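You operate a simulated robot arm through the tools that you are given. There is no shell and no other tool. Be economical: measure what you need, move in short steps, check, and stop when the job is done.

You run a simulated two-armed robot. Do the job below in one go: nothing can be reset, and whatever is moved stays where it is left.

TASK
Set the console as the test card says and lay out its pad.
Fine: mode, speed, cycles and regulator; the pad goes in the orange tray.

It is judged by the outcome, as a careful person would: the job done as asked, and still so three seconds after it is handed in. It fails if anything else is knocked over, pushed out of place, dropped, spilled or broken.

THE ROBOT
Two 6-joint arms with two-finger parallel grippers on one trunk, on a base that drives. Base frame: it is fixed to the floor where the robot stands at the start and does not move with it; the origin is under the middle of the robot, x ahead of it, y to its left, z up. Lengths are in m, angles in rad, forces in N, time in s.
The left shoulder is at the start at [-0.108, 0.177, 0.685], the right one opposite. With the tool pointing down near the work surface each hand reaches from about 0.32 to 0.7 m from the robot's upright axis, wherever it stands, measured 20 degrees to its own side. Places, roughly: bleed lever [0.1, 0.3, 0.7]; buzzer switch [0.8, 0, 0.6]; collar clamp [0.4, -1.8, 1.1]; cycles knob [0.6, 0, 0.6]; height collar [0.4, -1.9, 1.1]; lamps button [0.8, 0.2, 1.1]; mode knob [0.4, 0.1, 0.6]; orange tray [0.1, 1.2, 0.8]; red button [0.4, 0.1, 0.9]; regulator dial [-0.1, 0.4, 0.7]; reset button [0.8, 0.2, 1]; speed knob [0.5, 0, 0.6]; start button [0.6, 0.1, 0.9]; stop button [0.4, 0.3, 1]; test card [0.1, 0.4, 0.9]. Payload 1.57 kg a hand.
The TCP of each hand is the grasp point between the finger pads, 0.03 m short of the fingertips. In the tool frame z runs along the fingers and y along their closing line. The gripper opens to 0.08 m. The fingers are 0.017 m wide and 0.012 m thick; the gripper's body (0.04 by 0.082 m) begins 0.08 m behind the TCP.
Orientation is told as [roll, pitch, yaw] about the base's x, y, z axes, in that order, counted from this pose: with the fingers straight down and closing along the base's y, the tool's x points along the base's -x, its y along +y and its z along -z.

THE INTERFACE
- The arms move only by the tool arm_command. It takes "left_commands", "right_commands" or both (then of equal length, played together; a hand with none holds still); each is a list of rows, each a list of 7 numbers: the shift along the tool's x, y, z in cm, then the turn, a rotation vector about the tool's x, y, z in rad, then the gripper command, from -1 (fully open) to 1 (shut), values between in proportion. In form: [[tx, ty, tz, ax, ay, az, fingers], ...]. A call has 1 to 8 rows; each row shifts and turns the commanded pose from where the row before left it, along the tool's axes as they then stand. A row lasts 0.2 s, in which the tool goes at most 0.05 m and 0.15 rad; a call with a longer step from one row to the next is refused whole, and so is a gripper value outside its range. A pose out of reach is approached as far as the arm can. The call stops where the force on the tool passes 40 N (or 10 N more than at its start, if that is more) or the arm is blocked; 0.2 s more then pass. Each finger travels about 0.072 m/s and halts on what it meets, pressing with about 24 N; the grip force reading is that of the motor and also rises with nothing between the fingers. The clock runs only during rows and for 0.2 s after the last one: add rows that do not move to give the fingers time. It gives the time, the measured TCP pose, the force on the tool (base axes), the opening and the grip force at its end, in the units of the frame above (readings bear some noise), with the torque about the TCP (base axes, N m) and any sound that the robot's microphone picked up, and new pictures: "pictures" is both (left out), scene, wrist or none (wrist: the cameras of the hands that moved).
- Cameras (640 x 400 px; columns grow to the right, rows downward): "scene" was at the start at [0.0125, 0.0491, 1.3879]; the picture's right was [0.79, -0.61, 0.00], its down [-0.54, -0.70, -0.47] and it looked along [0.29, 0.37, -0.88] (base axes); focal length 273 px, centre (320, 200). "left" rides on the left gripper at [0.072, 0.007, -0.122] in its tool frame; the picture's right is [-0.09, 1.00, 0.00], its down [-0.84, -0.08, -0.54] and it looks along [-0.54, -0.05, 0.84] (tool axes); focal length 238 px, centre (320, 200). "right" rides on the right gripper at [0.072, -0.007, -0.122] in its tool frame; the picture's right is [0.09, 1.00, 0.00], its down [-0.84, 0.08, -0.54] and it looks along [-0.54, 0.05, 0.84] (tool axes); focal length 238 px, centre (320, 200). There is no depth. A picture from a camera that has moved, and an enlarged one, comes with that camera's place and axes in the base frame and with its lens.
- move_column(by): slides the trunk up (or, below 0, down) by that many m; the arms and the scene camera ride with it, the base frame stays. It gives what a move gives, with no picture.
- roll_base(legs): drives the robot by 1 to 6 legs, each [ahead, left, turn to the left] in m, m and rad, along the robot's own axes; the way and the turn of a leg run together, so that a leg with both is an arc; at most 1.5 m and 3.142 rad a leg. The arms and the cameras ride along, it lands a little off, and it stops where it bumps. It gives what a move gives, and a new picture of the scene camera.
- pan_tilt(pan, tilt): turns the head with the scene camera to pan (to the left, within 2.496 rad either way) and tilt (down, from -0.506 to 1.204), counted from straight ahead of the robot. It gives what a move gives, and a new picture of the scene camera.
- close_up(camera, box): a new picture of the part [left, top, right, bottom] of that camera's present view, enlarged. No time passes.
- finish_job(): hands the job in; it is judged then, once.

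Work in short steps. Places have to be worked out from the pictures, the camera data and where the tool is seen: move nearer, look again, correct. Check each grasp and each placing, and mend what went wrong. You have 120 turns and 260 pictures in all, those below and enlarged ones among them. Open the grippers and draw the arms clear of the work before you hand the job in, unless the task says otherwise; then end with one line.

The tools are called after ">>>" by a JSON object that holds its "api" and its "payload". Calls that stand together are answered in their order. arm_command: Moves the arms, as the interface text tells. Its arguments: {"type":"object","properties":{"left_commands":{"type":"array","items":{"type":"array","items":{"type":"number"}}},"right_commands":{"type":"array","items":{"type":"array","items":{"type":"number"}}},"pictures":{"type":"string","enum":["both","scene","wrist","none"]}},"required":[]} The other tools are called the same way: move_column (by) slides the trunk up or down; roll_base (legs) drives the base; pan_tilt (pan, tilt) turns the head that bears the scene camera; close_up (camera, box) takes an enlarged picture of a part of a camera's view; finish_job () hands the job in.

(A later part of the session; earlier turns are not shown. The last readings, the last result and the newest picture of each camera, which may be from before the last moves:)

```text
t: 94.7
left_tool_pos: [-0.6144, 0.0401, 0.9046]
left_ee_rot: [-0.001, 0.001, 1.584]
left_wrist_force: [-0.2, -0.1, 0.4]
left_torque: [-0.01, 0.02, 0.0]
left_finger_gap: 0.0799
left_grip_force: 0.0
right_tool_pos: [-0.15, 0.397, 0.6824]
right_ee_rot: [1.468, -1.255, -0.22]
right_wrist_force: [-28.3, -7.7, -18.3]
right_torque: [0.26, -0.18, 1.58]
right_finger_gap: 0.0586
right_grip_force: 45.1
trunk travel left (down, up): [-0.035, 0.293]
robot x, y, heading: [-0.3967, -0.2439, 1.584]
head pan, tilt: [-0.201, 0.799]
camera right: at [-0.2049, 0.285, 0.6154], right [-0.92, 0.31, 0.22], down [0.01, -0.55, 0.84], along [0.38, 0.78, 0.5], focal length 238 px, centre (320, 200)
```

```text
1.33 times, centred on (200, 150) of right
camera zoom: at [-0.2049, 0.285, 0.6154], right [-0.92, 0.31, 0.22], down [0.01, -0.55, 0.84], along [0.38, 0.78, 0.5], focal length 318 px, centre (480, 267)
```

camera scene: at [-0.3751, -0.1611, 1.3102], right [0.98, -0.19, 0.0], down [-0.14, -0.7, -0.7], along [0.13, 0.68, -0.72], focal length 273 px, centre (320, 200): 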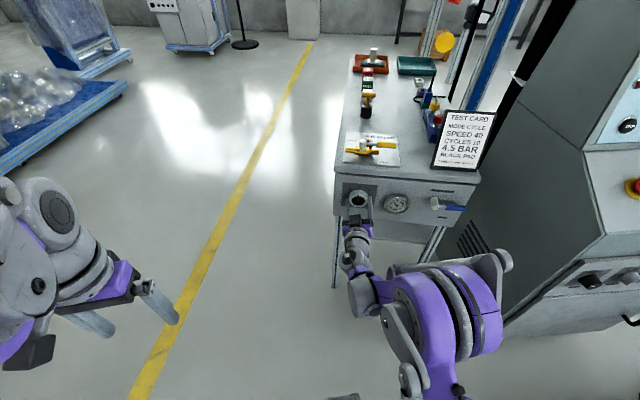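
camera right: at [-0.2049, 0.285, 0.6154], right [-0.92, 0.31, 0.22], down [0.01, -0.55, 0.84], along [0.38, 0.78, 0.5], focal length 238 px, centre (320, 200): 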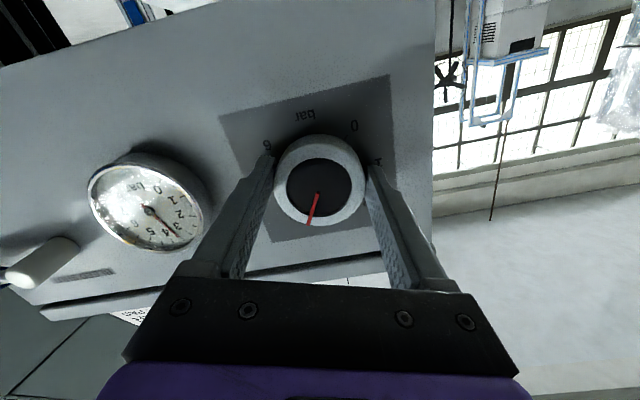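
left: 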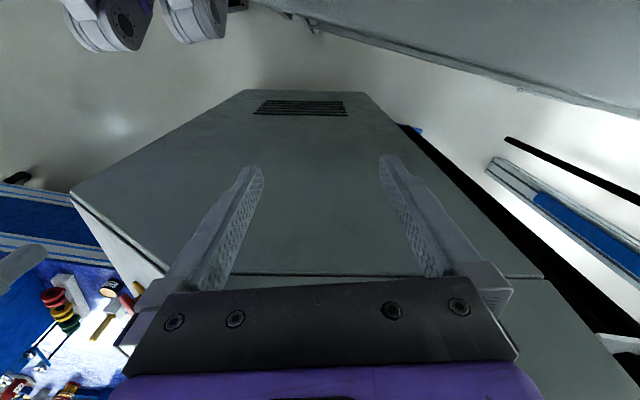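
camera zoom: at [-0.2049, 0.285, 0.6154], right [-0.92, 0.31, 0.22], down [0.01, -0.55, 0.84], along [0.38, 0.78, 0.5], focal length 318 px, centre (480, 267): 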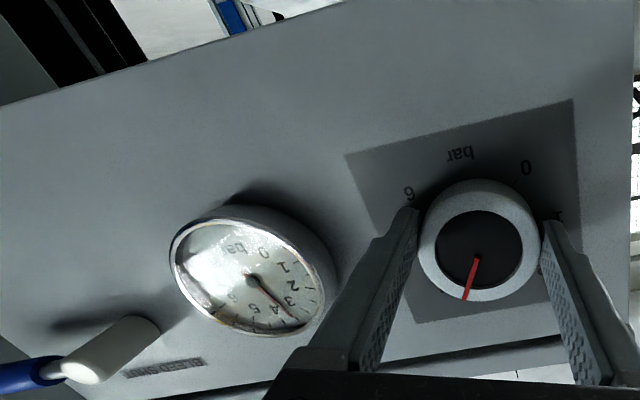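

Gauge about 3.7 bar and the pointer just short of 4. I relieve the side load and turn 0.36 rad more.

>>> {"api": "arm_command", "payload": {"right_commands": [[0.1, 0.2, 0, 0, 0, 0.12, 1], [0, 0, 0, 0, 0, 0.12, 1], [0, 0, 0, 0, 0, 0.12, 1], [0, 0, 0, 0, 0, 0, 1]], "pictures": "none"}}

>>> {"api": "close_up", "payload": {"camera": "scene", "box": [340, 175, 440, 225]}}

```text
t: 95.7
left_tool_pos: [-0.6132, 0.0407, 0.904]
left_ee_rot: [-0.001, 0.0, 1.584]
left_wrist_force: [0.7, 0.4, 0.2]
left_torque: [0.0, 0.0, 0.02]
left_finger_gap: 0.08
left_grip_force: 0.2
right_tool_pos: [-0.1512, 0.3981, 0.6833]
right_ee_rot: [1.525, -0.898, -0.287]
right_wrist_force: [-3.8, 3.9, 6.4]
right_torque: [1.41, -0.52, 1.11]
right_finger_gap: 0.0589
right_grip_force: 45.3
trunk travel left (down, up): [-0.035, 0.293]
robot x, y, heading: [-0.393, -0.2413, 1.586]
head pan, tilt: [-0.201, 0.799]
stopped in row 4 (right hand): the force on the tool passed its limit at 46 N (the readings are from after the stop); the commanded pose is now the measured one
```

```text
6.40 times, centred on (390, 200) of scene
camera zoom: at [-0.3762, -0.1618, 1.3103], right [0.98, -0.19, 0.0], down [-0.13, -0.7, -0.7], along [0.13, 0.69, -0.72], focal length 1748 px, centre (-128, 200)
```

zoom: 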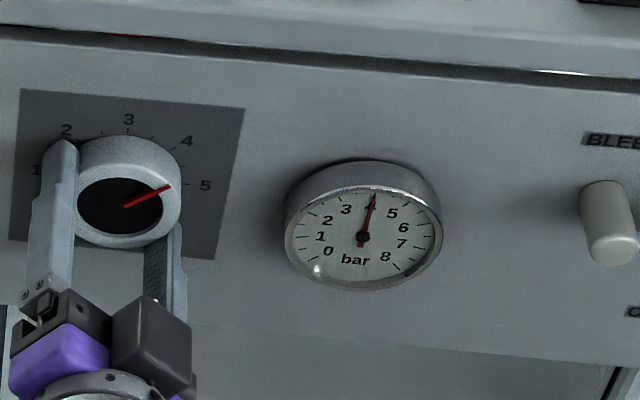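

Allowing for the tilted view, the needle lies on the 4 and the pointer at about 4.1. I turn 0.24 rad more and check.

>>> {"api": "arm_command", "payload": {"right_commands": [[0, 0, 0, 0, 0, 0.08, 1], [0, 0, 0, 0, 0, 0.08, 1], [0, 0, 0, 0, 0, 0.08, 1], [0, 0, 0, 0, 0, 0, 1]], "pictures": "wrist"}}

>>> {"api": "close_up", "payload": {"camera": "scene", "box": [340, 175, 440, 225]}}

```text
t: 96.7
left_tool_pos: [-0.6118, 0.0411, 0.9049]
left_ee_rot: [0.002, 0.0, 1.583]
left_wrist_force: [0.5, 0.0, 0.1]
left_torque: [0.01, -0.02, 0.0]
left_finger_gap: 0.08
left_grip_force: 0.1
right_tool_pos: [-0.1541, 0.397, 0.6846]
right_ee_rot: [1.523, -0.661, -0.311]
right_wrist_force: [15.4, 21.1, 26.7]
right_torque: [1.05, -0.45, 0.25]
right_finger_gap: 0.0596
right_grip_force: 45.2
right hand out of reach, approached as far as the arm can: row 3
trunk travel left (down, up): [-0.035, 0.293]
robot x, y, heading: [-0.3883, -0.2411, 1.583]
head pan, tilt: [-0.201, 0.799]
camera right: at [-0.246, 0.2983, 0.6384], right [-0.64, 0.26, 0.73], down [0.4, -0.69, 0.6], along [0.66, 0.67, 0.34], focal length 238 px, centre (320, 200)
```

right: 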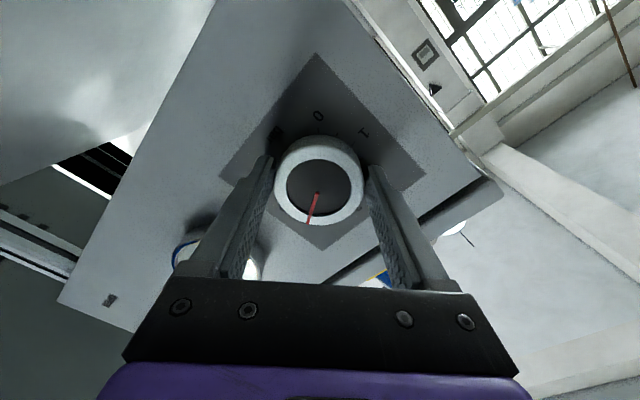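

```text
6.40 times, centred on (390, 200) of scene
camera zoom: at [-0.3754, -0.1618, 1.3104], right [0.98, -0.19, 0.0], down [-0.14, -0.7, -0.7], along [0.13, 0.69, -0.72], focal length 1748 px, centre (-128, 200)
```

zoom: 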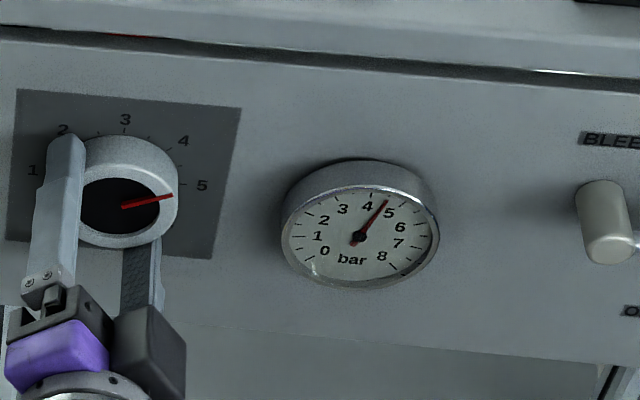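

Gauge now lies about midway between 4 and 5. I release the knob, back the hand off straight and roll it level to read dial and gauge closely.

>>> {"api": "arm_command", "payload": {"right_commands": [[0, 0, 0, 0, 0, 0, -1], [0, 0, 0, 0, 0, 0, -1], [0, 0, 0, 0, 0, 0, -1], [0, 0, -3, 0, 0, 0, -1], [0, 0, -3, 0, 0, -0.15, -1], [0, 0, 0, 0, 0, -0.15, -1], [0, 0, 0, 0, 0, -0.15, -1], [0, 0, 0, 0, 0, -0.15, -1]], "pictures": "wrist"}}

>>> {"api": "close_up", "payload": {"camera": "scene", "box": [340, 175, 420, 225]}}

>>> {"api": "close_up", "payload": {"camera": "right", "box": [80, 60, 400, 260]}}

```text
t: 98.5
left_tool_pos: [-0.6119, 0.0408, 0.9039]
left_ee_rot: [-0.002, 0.001, 1.582]
left_wrist_force: [0.4, -0.6, 0.2]
left_torque: [0.0, -0.02, -0.01]
left_finger_gap: 0.08
left_grip_force: 0.1
right_tool_pos: [-0.1756, 0.34, 0.6848]
right_ee_rot: [1.477, -1.257, -0.234]
right_wrist_force: [0.3, -0.5, 0.0]
right_torque: [-0.01, 0.01, 0.02]
right_finger_gap: 0.0798
right_grip_force: 0.0
trunk travel left (down, up): [-0.035, 0.293]
robot x, y, heading: [-0.3918, -0.2433, 1.577]
head pan, tilt: [-0.201, 0.799]
camera right: at [-0.2312, 0.2284, 0.6172], right [-0.92, 0.32, 0.22], down [0.01, -0.55, 0.84], along [0.39, 0.77, 0.5], focal length 238 px, centre (320, 200)
```

right: 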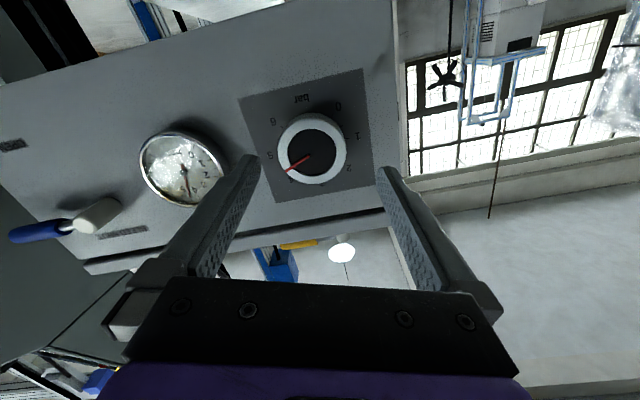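

```text
8.00 times, centred on (380, 200) of scene
camera zoom: at [-0.376, -0.1613, 1.3103], right [0.98, -0.19, 0.0], down [-0.13, -0.7, -0.7], along [0.13, 0.68, -0.72], focal length 2185 px, centre (-160, 200)
```

zoom: 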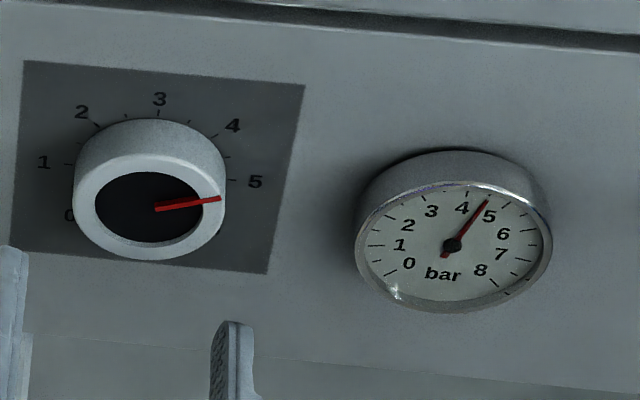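

```text
2.00 times, centred on (240, 160) of right
camera zoom: at [-0.2312, 0.2284, 0.6172], right [-0.92, 0.32, 0.22], down [0.01, -0.55, 0.84], along [0.39, 0.77, 0.5], focal length 477 px, centre (480, 280)
```

zoom: 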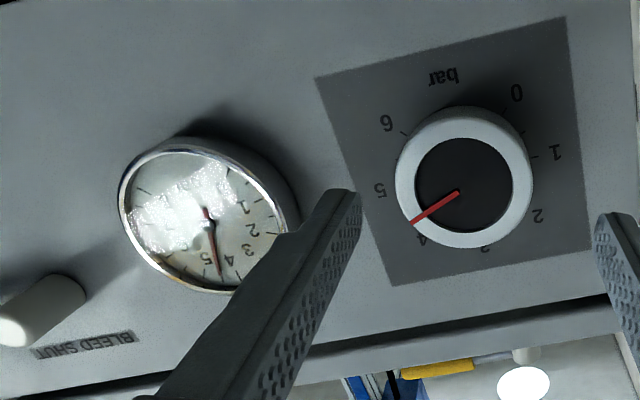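

The dial pointer measures about 4.46–4.5. I enlarge the gauge further to confirm.

>>> {"api": "close_up", "payload": {"camera": "scene", "box": [382, 190, 412, 216]}}

>>> {"api": "close_up", "payload": {"camera": "right", "box": [255, 90, 375, 210]}}

```text
15.38 times, centred on (397, 203) of scene
camera zoom: at [-0.376, -0.1613, 1.3103], right [0.98, -0.19, 0.0], down [-0.13, -0.7, -0.7], along [0.13, 0.68, -0.72], focal length 4202 px, centre (-865, 154)
```

zoom: 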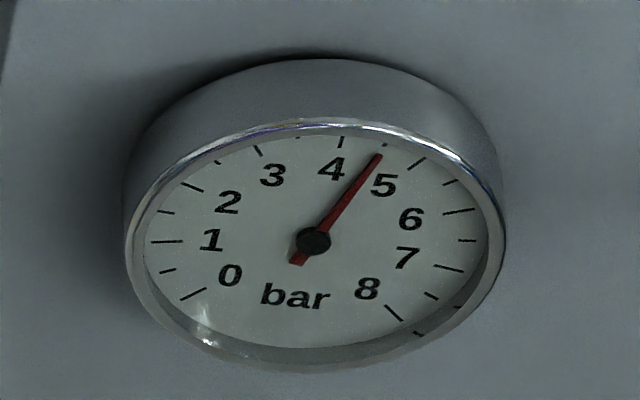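

```text
3.33 times, centred on (315, 150) of right
camera zoom: at [-0.2312, 0.2284, 0.6172], right [-0.92, 0.32, 0.22], down [0.01, -0.55, 0.84], along [0.39, 0.77, 0.5], focal length 794 px, centre (337, 367)
```

zoom: 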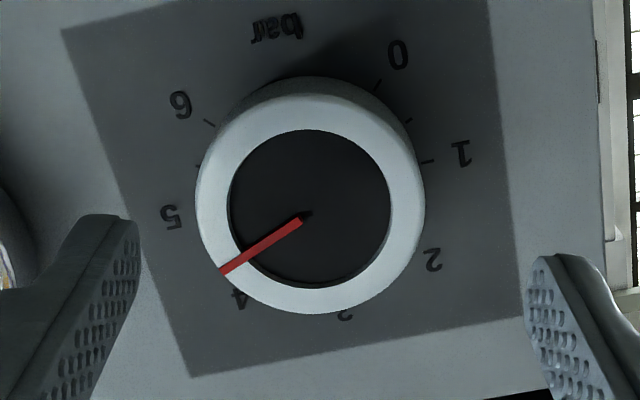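

Dial and gauge both read 4.5 bar, so the regulator is set. Now the console: I pull the hand clear, back away and drive round to view the console's front knobs.

>>> {"api": "arm_command", "payload": {"right_commands": [[0, 0, -4, 0, 0, 0, -1], [0, 0, -4, 0, 0, 0, -1], [0, 0, -3, 0, 0, 0, -1]], "pictures": "none"}}

>>> {"api": "roll_base", "payload": {"legs": [[-0.2, 0, 0], [0, 0, -0.9], [0, -0.1, 0]]}}

>>> {"api": "pan_tilt", "payload": {"pan": 0.0, "tilt": 0.7}}

```text
t: 99.3
left_tool_pos: [-0.6127, 0.041, 0.9037]
left_ee_rot: [0.0, 0.0, 1.583]
left_wrist_force: [-0.8, -0.7, 0.6]
left_torque: [-0.02, -0.04, 0.05]
left_finger_gap: 0.08
left_grip_force: 0.0
right_tool_pos: [-0.2098, 0.2341, 0.6877]
right_ee_rot: [1.476, -1.254, -0.235]
right_wrist_force: [0.5, -0.6, 0.0]
right_torque: [-0.03, -0.02, -0.02]
right_finger_gap: 0.0802
right_grip_force: 0.0
trunk travel left (down, up): [-0.035, 0.293]
robot x, y, heading: [-0.3901, -0.2408, 1.582]
head pan, tilt: [-0.201, 0.799]
```

```text
t: 104.4
left_tool_pos: [-0.2368, -0.1695, 0.9039]
left_ee_rot: [0.001, 0.0, 0.665]
left_wrist_force: [-0.3, -0.6, -0.3]
left_torque: [0.02, -0.01, 0.01]
left_finger_gap: 0.0802
left_grip_force: 0.0
right_tool_pos: [0.1612, -0.3722, 0.6859]
right_ee_rot: [1.476, -1.255, -1.153]
right_wrist_force: [0.0, -0.5, -0.6]
right_torque: [0.01, -0.01, 0.01]
right_finger_gap: 0.08
right_grip_force: 0.0
trunk travel left (down, up): [-0.035, 0.293]
robot x, y, heading: [-0.3241, -0.5179, 0.665]
head pan, tilt: [-0.201, 0.799]
camera scene: at [-0.2532, -0.4811, 1.3103], right [0.45, -0.89, 0.0], down [-0.64, -0.32, -0.7], along [0.62, 0.31, -0.72], focal length 273 px, centre (320, 200)
```

scene: 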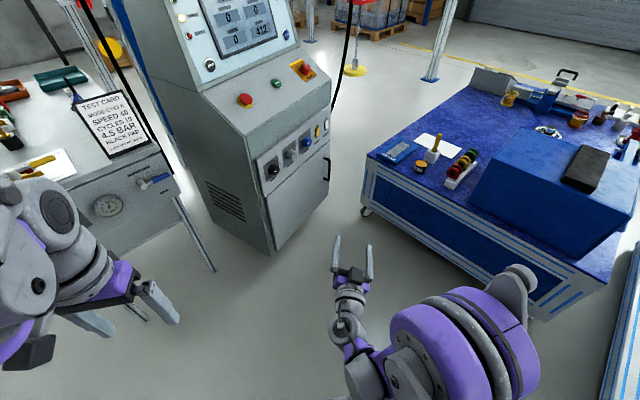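

```text
t: 105.1
left_tool_pos: [-0.238, -0.1693, 0.9035]
left_ee_rot: [0.0, 0.0, 0.664]
left_wrist_force: [1.1, -0.7, -0.7]
left_torque: [-0.01, -0.01, -0.01]
left_finger_gap: 0.08
left_grip_force: 0.0
right_tool_pos: [0.1603, -0.3716, 0.6854]
right_ee_rot: [1.476, -1.255, -1.155]
right_wrist_force: [-0.3, 0.3, -0.6]
right_torque: [-0.01, 0.0, 0.0]
right_finger_gap: 0.0801
right_grip_force: 0.1
trunk travel left (down, up): [-0.035, 0.293]
robot x, y, heading: [-0.3309, -0.5185, 0.667]
head pan, tilt: [0.0, 0.7]
camera scene: at [-0.2587, -0.4646, 1.3185], right [0.62, -0.79, 0.0], down [-0.51, -0.4, -0.76], along [0.6, 0.47, -0.64], focal length 273 px, centre (320, 200)
```

scene: 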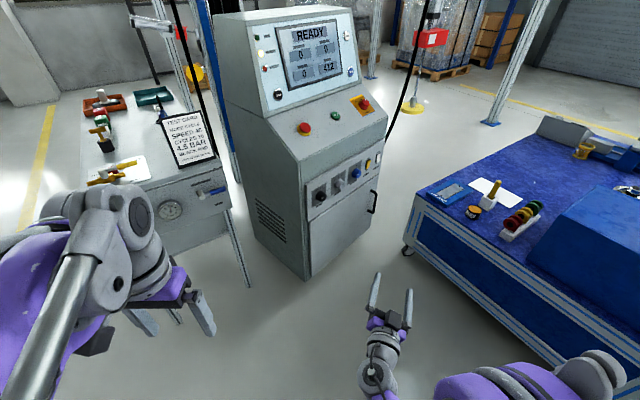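

Clear view of the console's front. I enlarge the knob panel and the screen.

>>> {"api": "close_up", "payload": {"camera": "scene", "box": [300, 140, 400, 215]}}

>>> {"api": "close_up", "payload": {"camera": "scene", "box": [250, 10, 370, 110]}}

```text
5.33 times, centred on (350, 178) of scene
camera zoom: at [-0.2587, -0.4646, 1.3185], right [0.62, -0.79, 0.0], down [-0.51, -0.4, -0.76], along [0.6, 0.47, -0.64], focal length 1457 px, centre (160, 320)
```

zoom: 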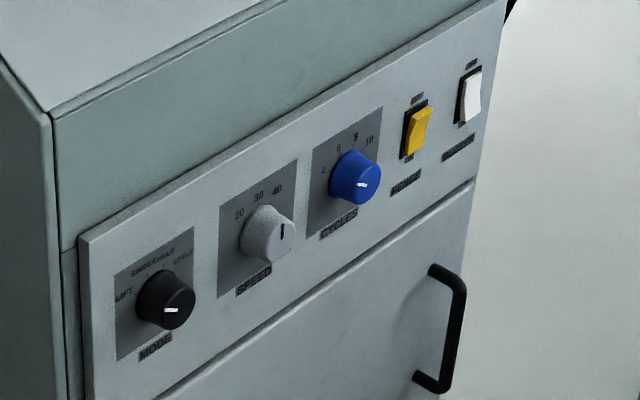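

```text
4.00 times, centred on (310, 60) of scene
camera zoom: at [-0.2587, -0.4646, 1.3185], right [0.62, -0.79, 0.0], down [-0.51, -0.4, -0.76], along [0.6, 0.47, -0.64], focal length 1093 px, centre (360, 760)
```

zoom: 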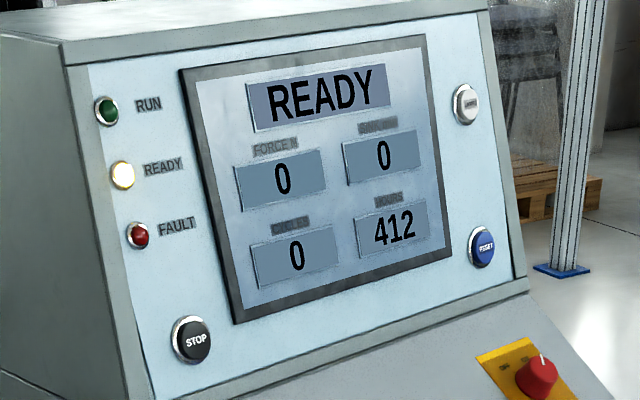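

The knobs are mode (LIFT/SINGLE/HOLD/CYCLE), speed (20/30/40) and cycles (4/6/8/10). The cart crowds the right side, so the left arm suits better: I raise the right hand out of the way and extend the left hand while starting to level it.

>>> {"api": "arm_command", "payload": {"left_commands": [[-4, 0, 0, 0, 0, 0, -1], [-4, 0, 0, 0, 0, 0, -1], [-4, 0, 0, 0, 0, 0, -1], [-4, 0, 0, 0, 0, 0, -1], [0, 0, 0, 0, -0.14, 0, -1], [0, 0, 0, 0, -0.14, 0, -1], [0, 0, 0, 0, -0.14, 0, -1], [0, 0, 0, 0, -0.14, 0, -1]], "right_commands": [[-4, 0, -1.5, 0, 0, 0, -1], [-4, 0, -1.5, 0, 0, 0, -1], [-4, 0, -1.5, 0, 0, 0, -1], [-4, 0, -1.5, 0, 0, 0, -1], [-4, 0, -1, 0, 0, 0, -1], [-4, 0, -1, 0, 0, 0, -1], [0, 0, 0, 0, 0.14, 0, -1], [0, 0, 0, 0, 0.14, 0, -1]], "pictures": "none"}}

>>> {"api": "arm_command", "payload": {"left_commands": [[0, 0, 0, 0, -0.14, 0, -1], [0, 0, 0, 0, -0.14, 0, -1], [0, 0, 0, 0, -0.14, 0, -1], [0, 0, 0, 0, -0.14, 0, -1], [0, 0, 0, 0, -0.14, 0, -1], [0, 0, 0, 0, -0.14, 0, -1], [0, 0, 0, 0, -0.17, 0, -1], [0, 0, 0, 0, 0, 0, -1]], "right_commands": [[0, 0, 0, 0, 0.14, 0, -1], [0, 0, 0, 0, 0.14, 0, -1], [0, 0, 0, 0, 0.14, 0, -1], [0, 0, 0, 0, 0.14, 0, -1], [0, 0, 0, 0, 0.14, 0, -1], [0, 0, 0, 0, 0.14, 0, -1], [0, 0, 0, 0, 0.14, 0, -1], [0, 0, 0, 0, 0.14, 0, -1]]}}

```text
t: 106.9
left_tool_pos: [-0.112, -0.071, 0.9055]
left_ee_rot: [-0.001, -0.562, 0.665]
left_wrist_force: [1.0, 0.4, 0.4]
left_torque: [0.0, 0.04, 0.02]
left_finger_gap: 0.08
left_grip_force: 0.1
right_tool_pos: [0.1146, -0.4638, 0.9168]
right_ee_rot: [0.817, -1.133, -0.446]
right_wrist_force: [-0.4, 0.6, -0.9]
right_torque: [0.01, 0.0, 0.01]
right_finger_gap: 0.0801
right_grip_force: 0.0
trunk travel left (down, up): [-0.035, 0.293]
robot x, y, heading: [-0.3291, -0.5174, 0.665]
head pan, tilt: [0.0, 0.7]
```

```text
refused: row 7 steps farther than a row can; nothing moved
```

Over the 0.15 rad limit in one row; I resend with legal steps.

>>> {"api": "arm_command", "payload": {"left_commands": [[0, 0, 0, 0, -0.14, 0, -1], [0, 0, 0, 0, -0.14, 0, -1], [0, 0, 0, 0, -0.14, 0, -1], [0, 0, 0, 0, -0.14, 0, -1], [0, 0, 0, 0, -0.14, 0, -1], [0, 0, 0, 0, -0.14, 0, -1], [0, 0, 0, 0, -0.14, 0, -1], [0, 0, 0, 0, -0.03, 0, -1]], "right_commands": [[0, 0, 0, 0, 0.14, 0, -1], [0, 0, 0, 0, 0.14, 0, -1], [0, 0, 0, 0, 0.14, 0, -1], [0, 0, 0, 0, 0.14, 0, -1], [0, 0, 0, 0, 0.14, 0, -1], [0, 0, 0, 0, 0.14, 0, -1], [0, 0, 0, 0, 0.14, 0, -1], [0, 0, 0, 0, 0.14, 0, -1]]}}

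```text
t: 108.7
left_tool_pos: [-0.1115, -0.0705, 0.9038]
left_ee_rot: [0.675, -1.571, -0.008]
left_wrist_force: [0.0, 0.1, -1.0]
left_torque: [0.0, -0.02, 0.03]
left_finger_gap: 0.0799
left_grip_force: 0.0
right_tool_pos: [0.1153, -0.4641, 0.9185]
right_ee_rot: [0.316, -0.177, 0.25]
right_wrist_force: [0.2, 0.2, 0.2]
right_torque: [0.0, 0.02, 0.01]
right_finger_gap: 0.0801
right_grip_force: 0.1
right hand out of reach, approached as far as the arm can: row 1
trunk travel left (down, up): [-0.035, 0.293]
robot x, y, heading: [-0.3295, -0.5154, 0.666]
head pan, tilt: [0.0, 0.7]
camera scene: at [-0.2582, -0.4644, 1.3185], right [0.62, -0.79, 0.0], down [-0.51, -0.4, -0.76], along [0.6, 0.47, -0.64], focal length 273 px, centre (320, 200)
camera right: at [0.037, -0.5292, 1.0164], right [-0.38, 0.88, 0.29], down [0.73, 0.09, 0.68], along [0.57, 0.46, -0.68], focal length 238 px, centre (320, 200)
camera left: at [-0.2132, -0.1409, 0.8324], right [-0.61, 0.78, 0.09], down [-0.38, -0.4, 0.84], along [0.69, 0.48, 0.54], focal length 238 px, centre (320, 200)
```

scene: 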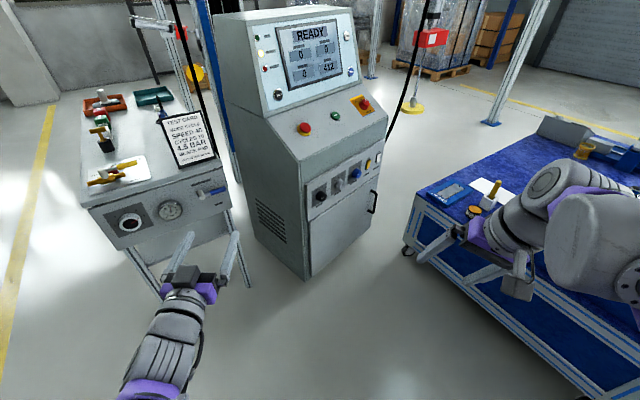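
right: 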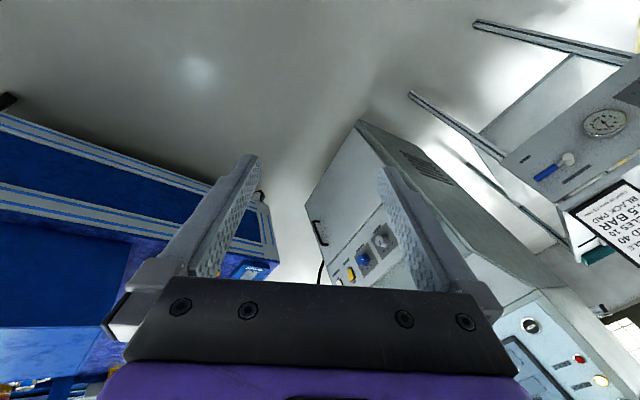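
left: 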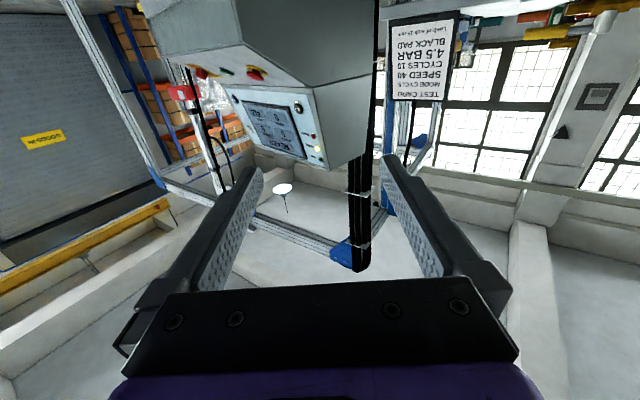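

Left hand is level. I now swing it left by 0.8 rad to face the console front, lower it, and pull the right hand closer in.

>>> {"api": "arm_command", "payload": {"left_commands": [[3.5, 0, 0, -0.13, 0, 0, -1], [3.5, 0, 0, -0.13, 0, 0, -1], [3.5, 0, 0, -0.13, 0, 0, -1], [3.5, 0, 0, -0.13, 0, 0, -1], [3.5, 0, 0, -0.13, 0, 0, -1], [3.5, 0, 0, -0.13, 0, 0, -1], [3.5, 0, 0, 0, 0, 0, -1]], "right_commands": [[2, 0, -1, 0, 0, 0, -1], [2, 0, -1, 0, 0, 0, -1], [2, 0, -1, 0, 0, 0, -1], [2, 0, -1, 0, 0, 0, -1], [2, 0, 0, 0, 0, 0, -1], [2, 0, 0, 0, 0, 0, -1], [0, 0, 0, 0, 0, 0, -1]], "pictures": "scene"}}

```text
t: 110.3
left_tool_pos: [-0.1405, -0.0759, 0.6648]
left_ee_rot: [0.997, -1.421, 0.223]
left_wrist_force: [0.4, -0.1, -0.6]
left_torque: [0.01, -0.02, -0.04]
left_finger_gap: 0.0801
left_grip_force: 0.1
left hand out of reach, approached as far as the arm can: row 1, 2, 3, 4
right_tool_pos: [-0.0025, -0.5096, 0.9302]
right_ee_rot: [0.314, -0.178, 0.25]
right_wrist_force: [1.0, -0.1, 0.0]
right_torque: [0.01, -0.01, 0.0]
right_finger_gap: 0.0798
right_grip_force: 0.0
trunk travel left (down, up): [-0.035, 0.293]
robot x, y, heading: [-0.3296, -0.5186, 0.665]
head pan, tilt: [0.0, 0.7]
camera scene: at [-0.2582, -0.4642, 1.3185], right [0.62, -0.79, 0.0], down [-0.51, -0.4, -0.76], along [0.6, 0.47, -0.64], focal length 273 px, centre (320, 200)
```

scene: 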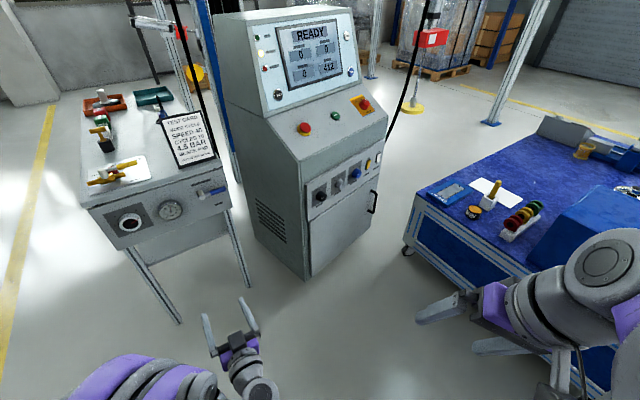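

Left hand's pointing yaw is now about 1.22, nearly facing the console. I drive the robot ahead 0.31 m and right 0.30 m to bring the hand in front of the mode knob, then correct its angles.

>>> {"api": "roll_base", "payload": {"legs": [[0.31, -0.3, 0]]}}

>>> {"api": "arm_command", "payload": {"left_commands": [[0, 0, 0, 0, -0.08, -0.12, -1], [0, 0, 0, -0.11, 0, 0, -1], [0, 0, 0, -0.11, 0, 0, -1], [0, 0, 0, 0, 0, 0, -1]]}}

```text
t: 113.5
left_tool_pos: [0.29, -0.1148, 0.6657]
left_ee_rot: [0.997, -1.419, 0.227]
left_wrist_force: [-0.6, -0.7, 0.5]
left_torque: [-0.02, 0.01, -0.03]
left_finger_gap: 0.0802
left_grip_force: 0.1
right_tool_pos: [0.428, -0.5496, 0.9321]
right_ee_rot: [0.314, -0.18, 0.253]
right_wrist_force: [-0.4, 0.5, -1.1]
right_torque: [0.01, -0.01, 0.0]
right_finger_gap: 0.0801
right_grip_force: 0.0
trunk travel left (down, up): [-0.035, 0.293]
robot x, y, heading: [0.1001, -0.5607, 0.668]
head pan, tilt: [0.0, 0.7]
camera scene: at [0.1728, -0.5058, 1.3185], right [0.62, -0.79, 0.0], down [-0.51, -0.4, -0.76], along [0.6, 0.47, -0.64], focal length 273 px, centre (320, 200)
```

scene: 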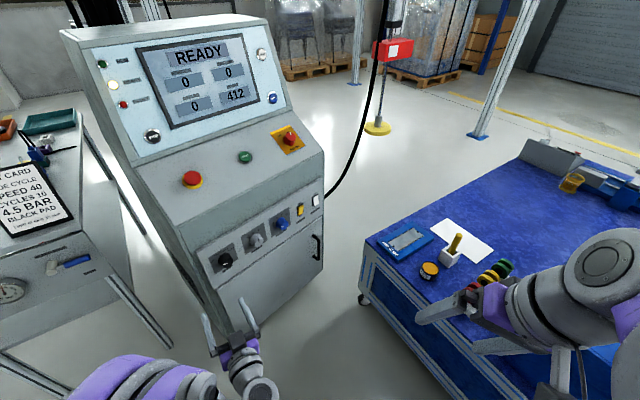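

```text
t: 114.5
left_tool_pos: [0.2954, -0.1128, 0.6747]
left_ee_rot: [1.45, -1.564, -0.006]
left_wrist_force: [0.8, 0.0, -0.6]
left_torque: [0.01, 0.02, -0.02]
left_finger_gap: 0.0798
left_grip_force: 0.0
left hand out of reach, approached as far as the arm can: row 1
right_tool_pos: [0.4284, -0.549, 0.932]
right_ee_rot: [0.314, -0.178, 0.254]
right_wrist_force: [0.3, -0.2, -0.5]
right_torque: [-0.02, 0.01, -0.01]
right_finger_gap: 0.0798
right_grip_force: 0.1
trunk travel left (down, up): [-0.035, 0.293]
robot x, y, heading: [0.1048, -0.5578, 0.66]
head pan, tilt: [0.0, 0.7]
camera scene: at [0.1725, -0.5058, 1.3186], right [0.62, -0.79, 0.0], down [-0.51, -0.4, -0.76], along [0.6, 0.47, -0.64], focal length 273 px, centre (320, 200)
camera left: at [0.2723, -0.2326, 0.6031], right [-0.99, 0.13, 0.1], down [0.01, -0.55, 0.84], along [0.16, 0.83, 0.54], focal length 238 px, centre (320, 200)
```

scene: 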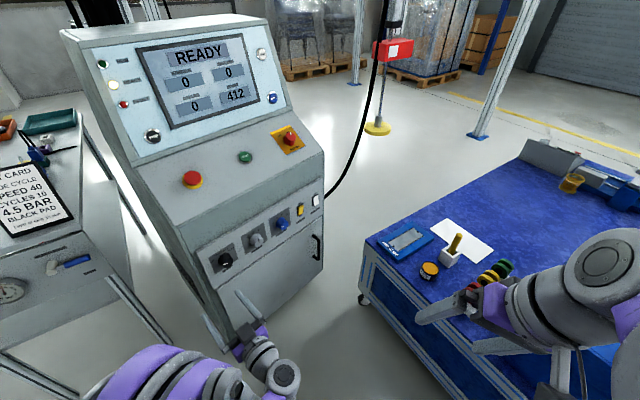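
left: 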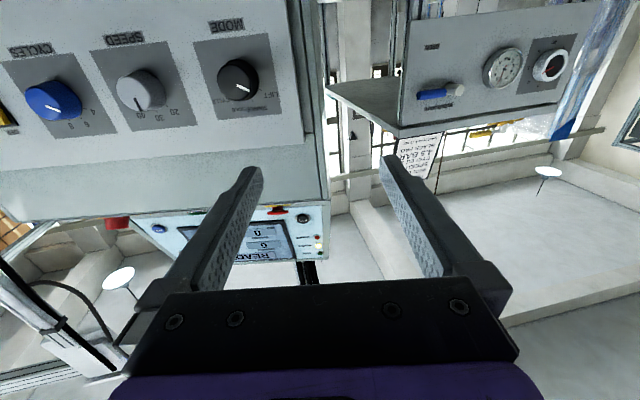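

The wrist view shows the three knobs well, upside down. I enlarge it to read their settings.

>>> {"api": "close_up", "payload": {"camera": "left", "box": [0, 0, 320, 160]}}

>>> {"api": "close_up", "payload": {"camera": "scene", "box": [200, 190, 330, 280]}}

```text
2.00 times, centred on (160, 80) of left
camera zoom: at [0.2723, -0.2326, 0.6031], right [-0.99, 0.13, 0.1], down [0.01, -0.55, 0.84], along [0.16, 0.83, 0.54], focal length 477 px, centre (640, 440)
```

zoom: 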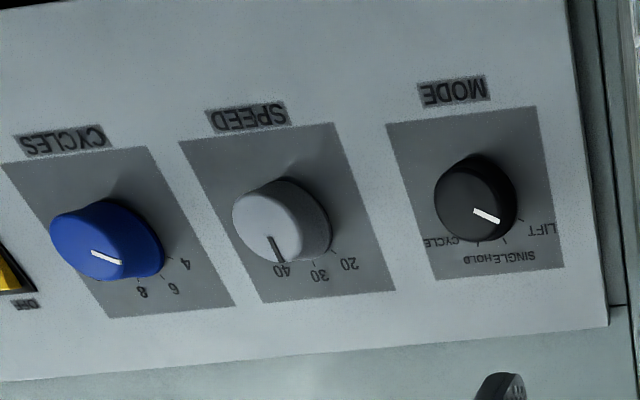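

```text
4.44 times, centred on (265, 235) of scene
camera zoom: at [0.1725, -0.5058, 1.3186], right [0.62, -0.79, 0.0], down [-0.51, -0.4, -0.76], along [0.6, 0.47, -0.64], focal length 1214 px, centre (564, 44)
```

zoom: 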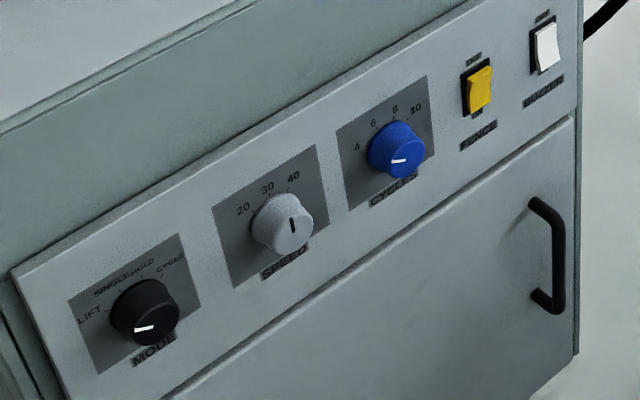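

Faces triangulate to mode (0.405, 0.050, 0.620), speed (0.527, 0.039, 0.628), cycles (0.630, 0.023, 0.626). Mode points to LIFT, speed to 30 and cycles to 4, so all three turn clockwise to their last positions. I move in front of the mode knob.

>>> {"api": "arm_command", "payload": {"left_commands": [[1.35, -2.25, 2, 0, 0, 0, -1], [1.35, -2.25, 2, 0, 0, 0, -1], [1.35, -2.25, 2, 0, 0, 0, -1], [1.35, -2.25, 2, 0, 0, 0, -1], [0, 0, 0, 0, 0, 0, -1]], "pictures": "wrist"}}

```text
t: 115.7
left_tool_pos: [0.3946, -0.0466, 0.619]
left_ee_rot: [1.468, -1.565, -0.028]
left_wrist_force: [-0.1, -0.1, -0.8]
left_torque: [-0.01, 0.02, -0.04]
left_finger_gap: 0.0802
left_grip_force: 0.1
right_tool_pos: [0.4276, -0.549, 0.9319]
right_ee_rot: [0.315, -0.179, 0.255]
right_wrist_force: [0.2, -0.4, 0.1]
right_torque: [0.05, 0.0, 0.02]
right_finger_gap: 0.0799
right_grip_force: 0.1
trunk travel left (down, up): [-0.035, 0.293]
robot x, y, heading: [0.0995, -0.5568, 0.664]
head pan, tilt: [0.0, 0.7]
camera left: at [0.3706, -0.1672, 0.5476], right [-0.99, 0.13, 0.1], down [0.01, -0.55, 0.84], along [0.16, 0.83, 0.54], focal length 238 px, centre (320, 200)
```

left: 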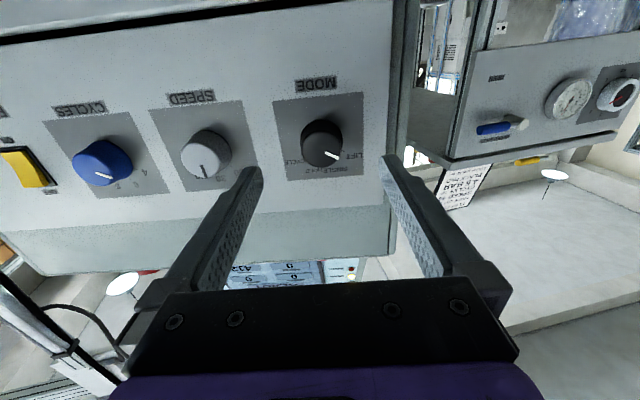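

The mode knob is straight ahead, 9.7 cm off. I pre-roll the hand counter-clockwise 0.9 rad and check that the arm permits it.

>>> {"api": "arm_command", "payload": {"left_commands": [[-0.5, 0, 3, 0, 0, 0, -1], [0, 0, 0, 0, 0, -0.15, -1], [0, 0, 0, 0, 0, -0.15, -1], [0, 0, 0, 0, 0, -0.15, -1], [0, 0, 0, 0, 0, -0.15, -1], [0, 0, 0, 0, 0, -0.15, -1], [0, 0, 0, 0, 0, -0.15, -1], [0, 0, 0, 0, 0, 0, -1]], "pictures": "wrist"}}

```text
t: 117.5
left_tool_pos: [0.3989, -0.0151, 0.6252]
left_ee_rot: [-1.569, -0.676, 3.014]
left_wrist_force: [0.9, 0.0, -1.0]
left_torque: [0.04, 0.01, -0.02]
left_finger_gap: 0.08
left_grip_force: 0.1
right_tool_pos: [0.4288, -0.5491, 0.9326]
right_ee_rot: [0.314, -0.18, 0.253]
right_wrist_force: [0.2, 1.0, 0.1]
right_torque: [-0.02, 0.0, -0.02]
right_finger_gap: 0.0803
right_grip_force: 0.0
trunk travel left (down, up): [-0.035, 0.293]
robot x, y, heading: [0.1025, -0.5573, 0.664]
head pan, tilt: [0.0, 0.7]
camera left: at [0.4336, -0.1422, 0.5745], right [-0.69, 0.09, -0.72], down [-0.67, -0.46, 0.58], along [-0.28, 0.88, 0.38], focal length 238 px, centre (320, 200)
```

left: 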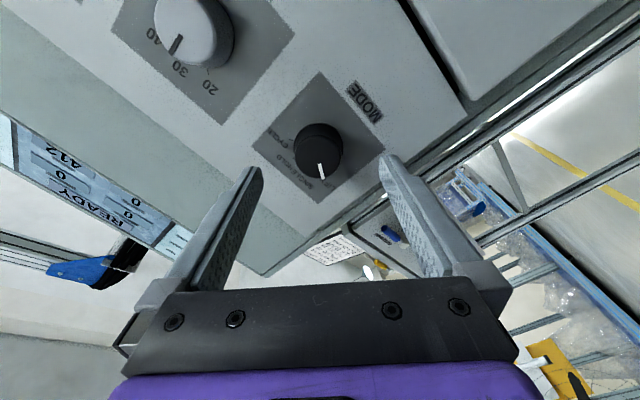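

Roll works and the knob stays centred. I advance 5.5 cm so that the tips straddle the knob.

>>> {"api": "arm_command", "payload": {"left_commands": [[0, 0, 2, 0, 0, 0, -1], [0, 0, 2, 0, 0, 0, -1], [0, 0, 1.5, 0, 0, 0, -1]], "pictures": "wrist"}}

```text
t: 118.3
left_tool_pos: [0.4041, 0.033, 0.6248]
left_ee_rot: [-1.567, -0.675, 3.012]
left_wrist_force: [-2.9, -7.3, 2.1]
left_torque: [-0.15, 0.1, 0.34]
left_finger_gap: 0.0794
left_grip_force: 0.1
right_tool_pos: [0.4286, -0.5505, 0.9312]
right_ee_rot: [0.314, -0.179, 0.251]
right_wrist_force: [-1.0, 0.2, -0.8]
right_torque: [-0.05, 0.05, -0.02]
right_finger_gap: 0.0801
right_grip_force: 0.1
trunk travel left (down, up): [-0.035, 0.293]
robot x, y, heading: [0.1031, -0.5588, 0.662]
head pan, tilt: [0.0, 0.7]
stopped in row 3 (left hand): the force on the tool passed its limit at 51 N (the readings are from after the stop); the commanded pose is now the measured one
camera left: at [0.4402, -0.0947, 0.5751], right [-0.69, 0.09, -0.72], down [-0.67, -0.46, 0.59], along [-0.28, 0.88, 0.37], focal length 238 px, centre (320, 200)
```

left: 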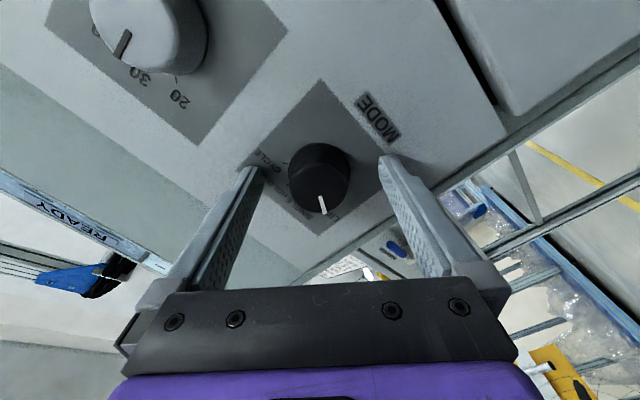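

Tips touched the panel. I back off 3 mm and close on the knob.

>>> {"api": "arm_command", "payload": {"left_commands": [[0, 0, -0.3, 0, 0, 0, -1], [0, 0, 0, 0, 0, 0, 1], [0, 0, 0, 0, 0, 0, 1], [0, 0, 0, 0, 0, 0, 1], [0, 0, 0, 0, 0, 0, 1]], "pictures": "wrist"}}

```text
t: 119.5
left_tool_pos: [0.4049, 0.0305, 0.6244]
left_ee_rot: [-1.568, -0.677, 3.011]
left_wrist_force: [5.3, 6.0, 9.0]
left_torque: [0.29, 0.03, -0.18]
left_finger_gap: 0.0404
left_grip_force: 45.1
right_tool_pos: [0.4294, -0.5486, 0.9327]
right_ee_rot: [0.314, -0.18, 0.249]
right_wrist_force: [1.0, -0.1, 0.0]
right_torque: [0.03, -0.04, -0.02]
right_finger_gap: 0.08
right_grip_force: 0.1
trunk travel left (down, up): [-0.035, 0.293]
robot x, y, heading: [0.1074, -0.5589, 0.67]
head pan, tilt: [0.0, 0.7]
camera left: at [0.4403, -0.0974, 0.5757], right [-0.69, 0.09, -0.72], down [-0.67, -0.46, 0.59], along [-0.28, 0.88, 0.37], focal length 238 px, centre (320, 200)
```

left: 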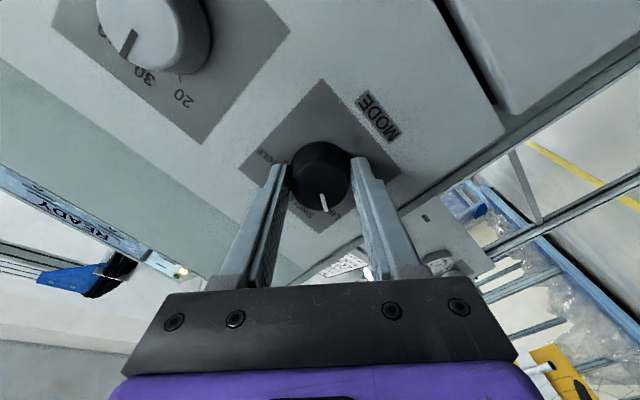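

Gripped at 40 mm with little side load. I turn clockwise 0.84 rad.

>>> {"api": "arm_command", "payload": {"left_commands": [[0, 0, 0, 0, 0, 0.12, 1], [0, 0, 0, 0, 0, 0.12, 1], [0, 0, 0, 0, 0, 0.12, 1], [0, 0, 0, 0, 0, 0.12, 1], [0, 0, 0, 0, 0, 0.12, 1], [0, 0, 0, 0, 0, 0.12, 1], [0, 0, 0, 0, 0, 0.12, 1]], "pictures": "wrist"}}

>>> {"api": "close_up", "payload": {"camera": "left", "box": [220, 70, 420, 250]}}

```text
t: 121.2
left_tool_pos: [0.4034, 0.0303, 0.6238]
left_ee_rot: [-1.499, -1.516, 2.944]
left_wrist_force: [-13.9, -25.4, -12.6]
left_torque: [-0.93, 0.11, 0.5]
left_finger_gap: 0.0402
left_grip_force: 45.2
right_tool_pos: [0.428, -0.5496, 0.9314]
right_ee_rot: [0.315, -0.18, 0.253]
right_wrist_force: [-0.1, -0.5, -0.5]
right_torque: [-0.01, -0.02, 0.0]
right_finger_gap: 0.0801
right_grip_force: 0.0
trunk travel left (down, up): [-0.035, 0.293]
robot x, y, heading: [0.1061, -0.5556, 0.669]
head pan, tilt: [0.0, 0.7]
camera left: at [0.3845, -0.0904, 0.5532], right [-0.99, 0.13, 0.04], down [-0.04, -0.54, 0.84], along [0.13, 0.83, 0.54], focal length 238 px, centre (320, 200)
```

left: 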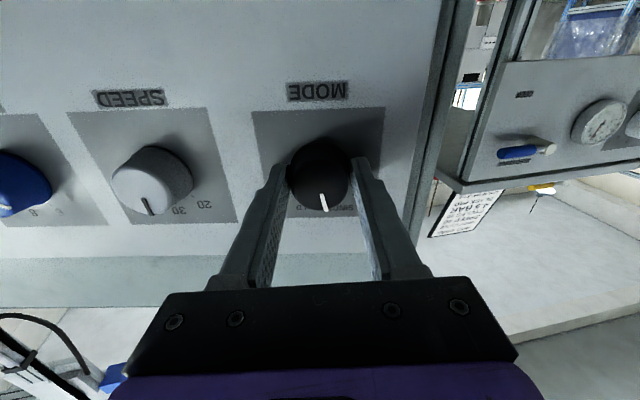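

```text
2.22 times, centred on (320, 160) of left
camera zoom: at [0.3845, -0.0904, 0.5532], right [-0.99, 0.13, 0.04], down [-0.04, -0.54, 0.84], along [0.13, 0.83, 0.54], focal length 530 px, centre (320, 289)
```

zoom: 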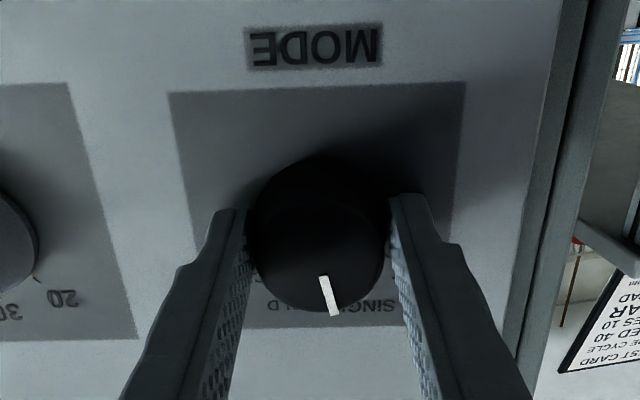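

The pointer is now near the top (between SINGLE and HOLD). I ease back 2 mm to relieve push and turn 0.72 rad further.

>>> {"api": "arm_command", "payload": {"left_commands": [[0.1, 0.1, -0.2, 0, 0, 0.12, 1], [0, 0, 0, 0, 0, 0.12, 1], [0, 0, 0, 0, 0, 0.12, 1], [0, 0, 0, 0, 0, 0.12, 1], [0, 0, 0, 0, 0, 0.12, 1], [0, 0, 0, 0, 0, 0.12, 1]], "pictures": "wrist"}}

>>> {"api": "close_up", "payload": {"camera": "left", "box": [220, 70, 420, 250]}}

```text
t: 122.5
left_tool_pos: [0.4014, 0.0289, 0.6242]
left_ee_rot: [1.569, -0.902, -0.122]
left_wrist_force: [-5.6, 25.0, 27.3]
left_torque: [0.67, -0.17, 0.31]
left_finger_gap: 0.04
left_grip_force: 44.6
right_tool_pos: [0.4281, -0.5486, 0.9322]
right_ee_rot: [0.315, -0.181, 0.253]
right_wrist_force: [-0.2, 0.6, -0.7]
right_torque: [-0.01, -0.01, 0.01]
right_finger_gap: 0.0802
right_grip_force: 0.1
trunk travel left (down, up): [-0.035, 0.293]
robot x, y, heading: [0.0984, -0.5598, 0.666]
head pan, tilt: [0.0, 0.7]
camera left: at [0.3362, -0.0851, 0.5724], right [-0.72, 0.09, 0.69], down [0.51, -0.61, 0.61], along [0.47, 0.79, 0.39], focal length 238 px, centre (320, 200)
```

left: 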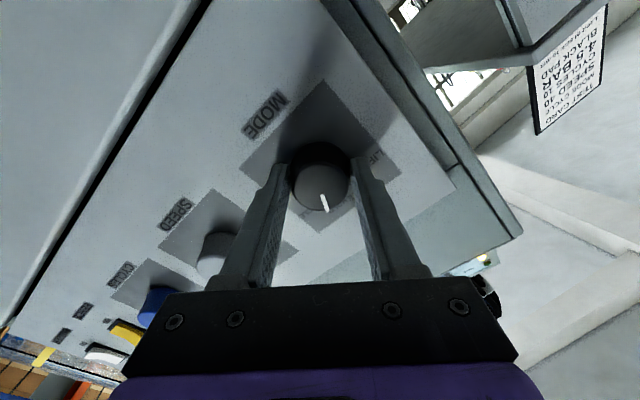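

```text
2.22 times, centred on (320, 160) of left
camera zoom: at [0.3362, -0.0851, 0.5724], right [-0.72, 0.09, 0.69], down [0.51, -0.61, 0.61], along [0.47, 0.79, 0.39], focal length 530 px, centre (320, 289)
```

zoom: 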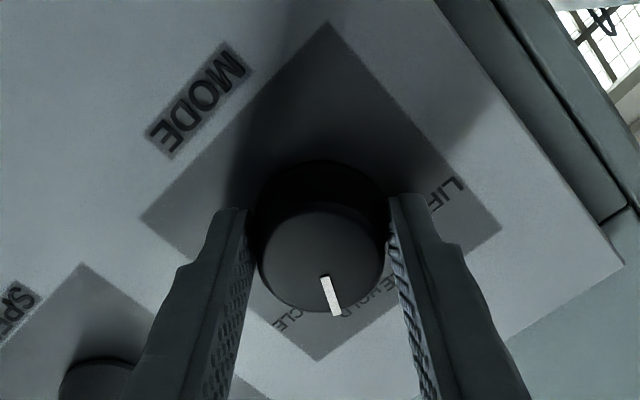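

The pointer is between HOLD and CYCLE. I turn on another 0.36 rad with slight relief.

>>> {"api": "arm_command", "payload": {"left_commands": [[0, 0.15, 0.1, 0, 0, 0.1, 1], [0, 0, 0, 0, 0, 0.13, 1], [0, 0, 0, 0, 0, 0.13, 1], [0, 0, 0, 0, 0, 0, 1]], "pictures": "none"}}

>>> {"api": "close_up", "payload": {"camera": "left", "box": [220, 70, 420, 250]}}

>>> {"api": "close_up", "payload": {"camera": "scene", "box": [200, 190, 330, 280]}}

```text
t: 123.5
left_tool_pos: [0.4007, 0.0297, 0.6254]
left_ee_rot: [1.57, -0.544, -0.125]
left_wrist_force: [-12.6, 16.0, 28.6]
left_torque: [0.67, -0.2, 0.47]
left_finger_gap: 0.0399
left_grip_force: 44.5
right_tool_pos: [0.4273, -0.55, 0.933]
right_ee_rot: [0.316, -0.184, 0.253]
right_wrist_force: [0.4, 0.9, 0.2]
right_torque: [0.0, 0.01, 0.02]
right_finger_gap: 0.0802
right_grip_force: 0.0
trunk travel left (down, up): [-0.035, 0.293]
robot x, y, heading: [0.1025, -0.5624, 0.666]
head pan, tilt: [0.0, 0.7]
```

```text
2.22 times, centred on (320, 160) of left
camera zoom: at [0.3202, -0.0832, 0.5939], right [-0.43, 0.05, 0.9], down [0.68, -0.63, 0.37], along [0.59, 0.77, 0.24], focal length 530 px, centre (320, 289)
```

zoom: 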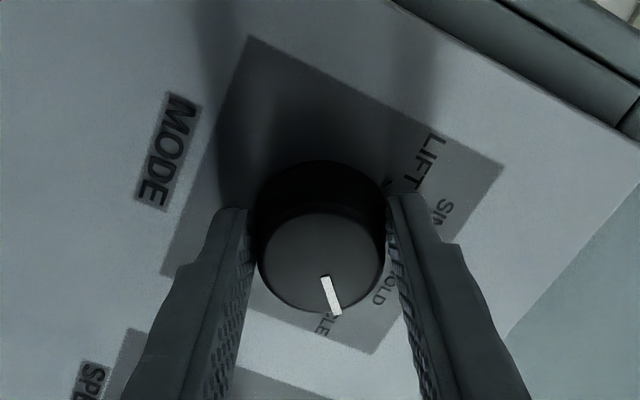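

```text
4.44 times, centred on (265, 235) of scene
camera zoom: at [0.1701, -0.5073, 1.3188], right [0.62, -0.79, 0.0], down [-0.5, -0.4, -0.77], along [0.6, 0.47, -0.64], focal length 1214 px, centre (564, 44)
```

zoom: 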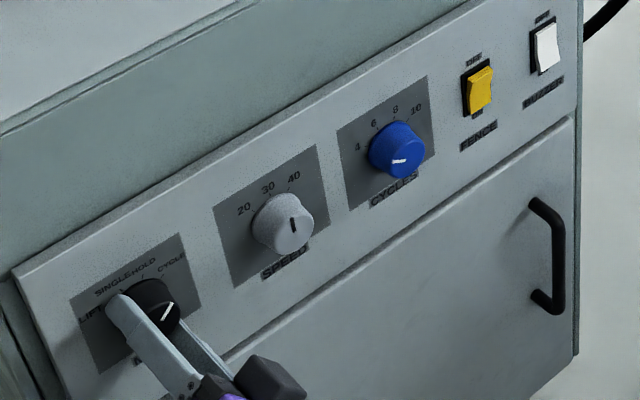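

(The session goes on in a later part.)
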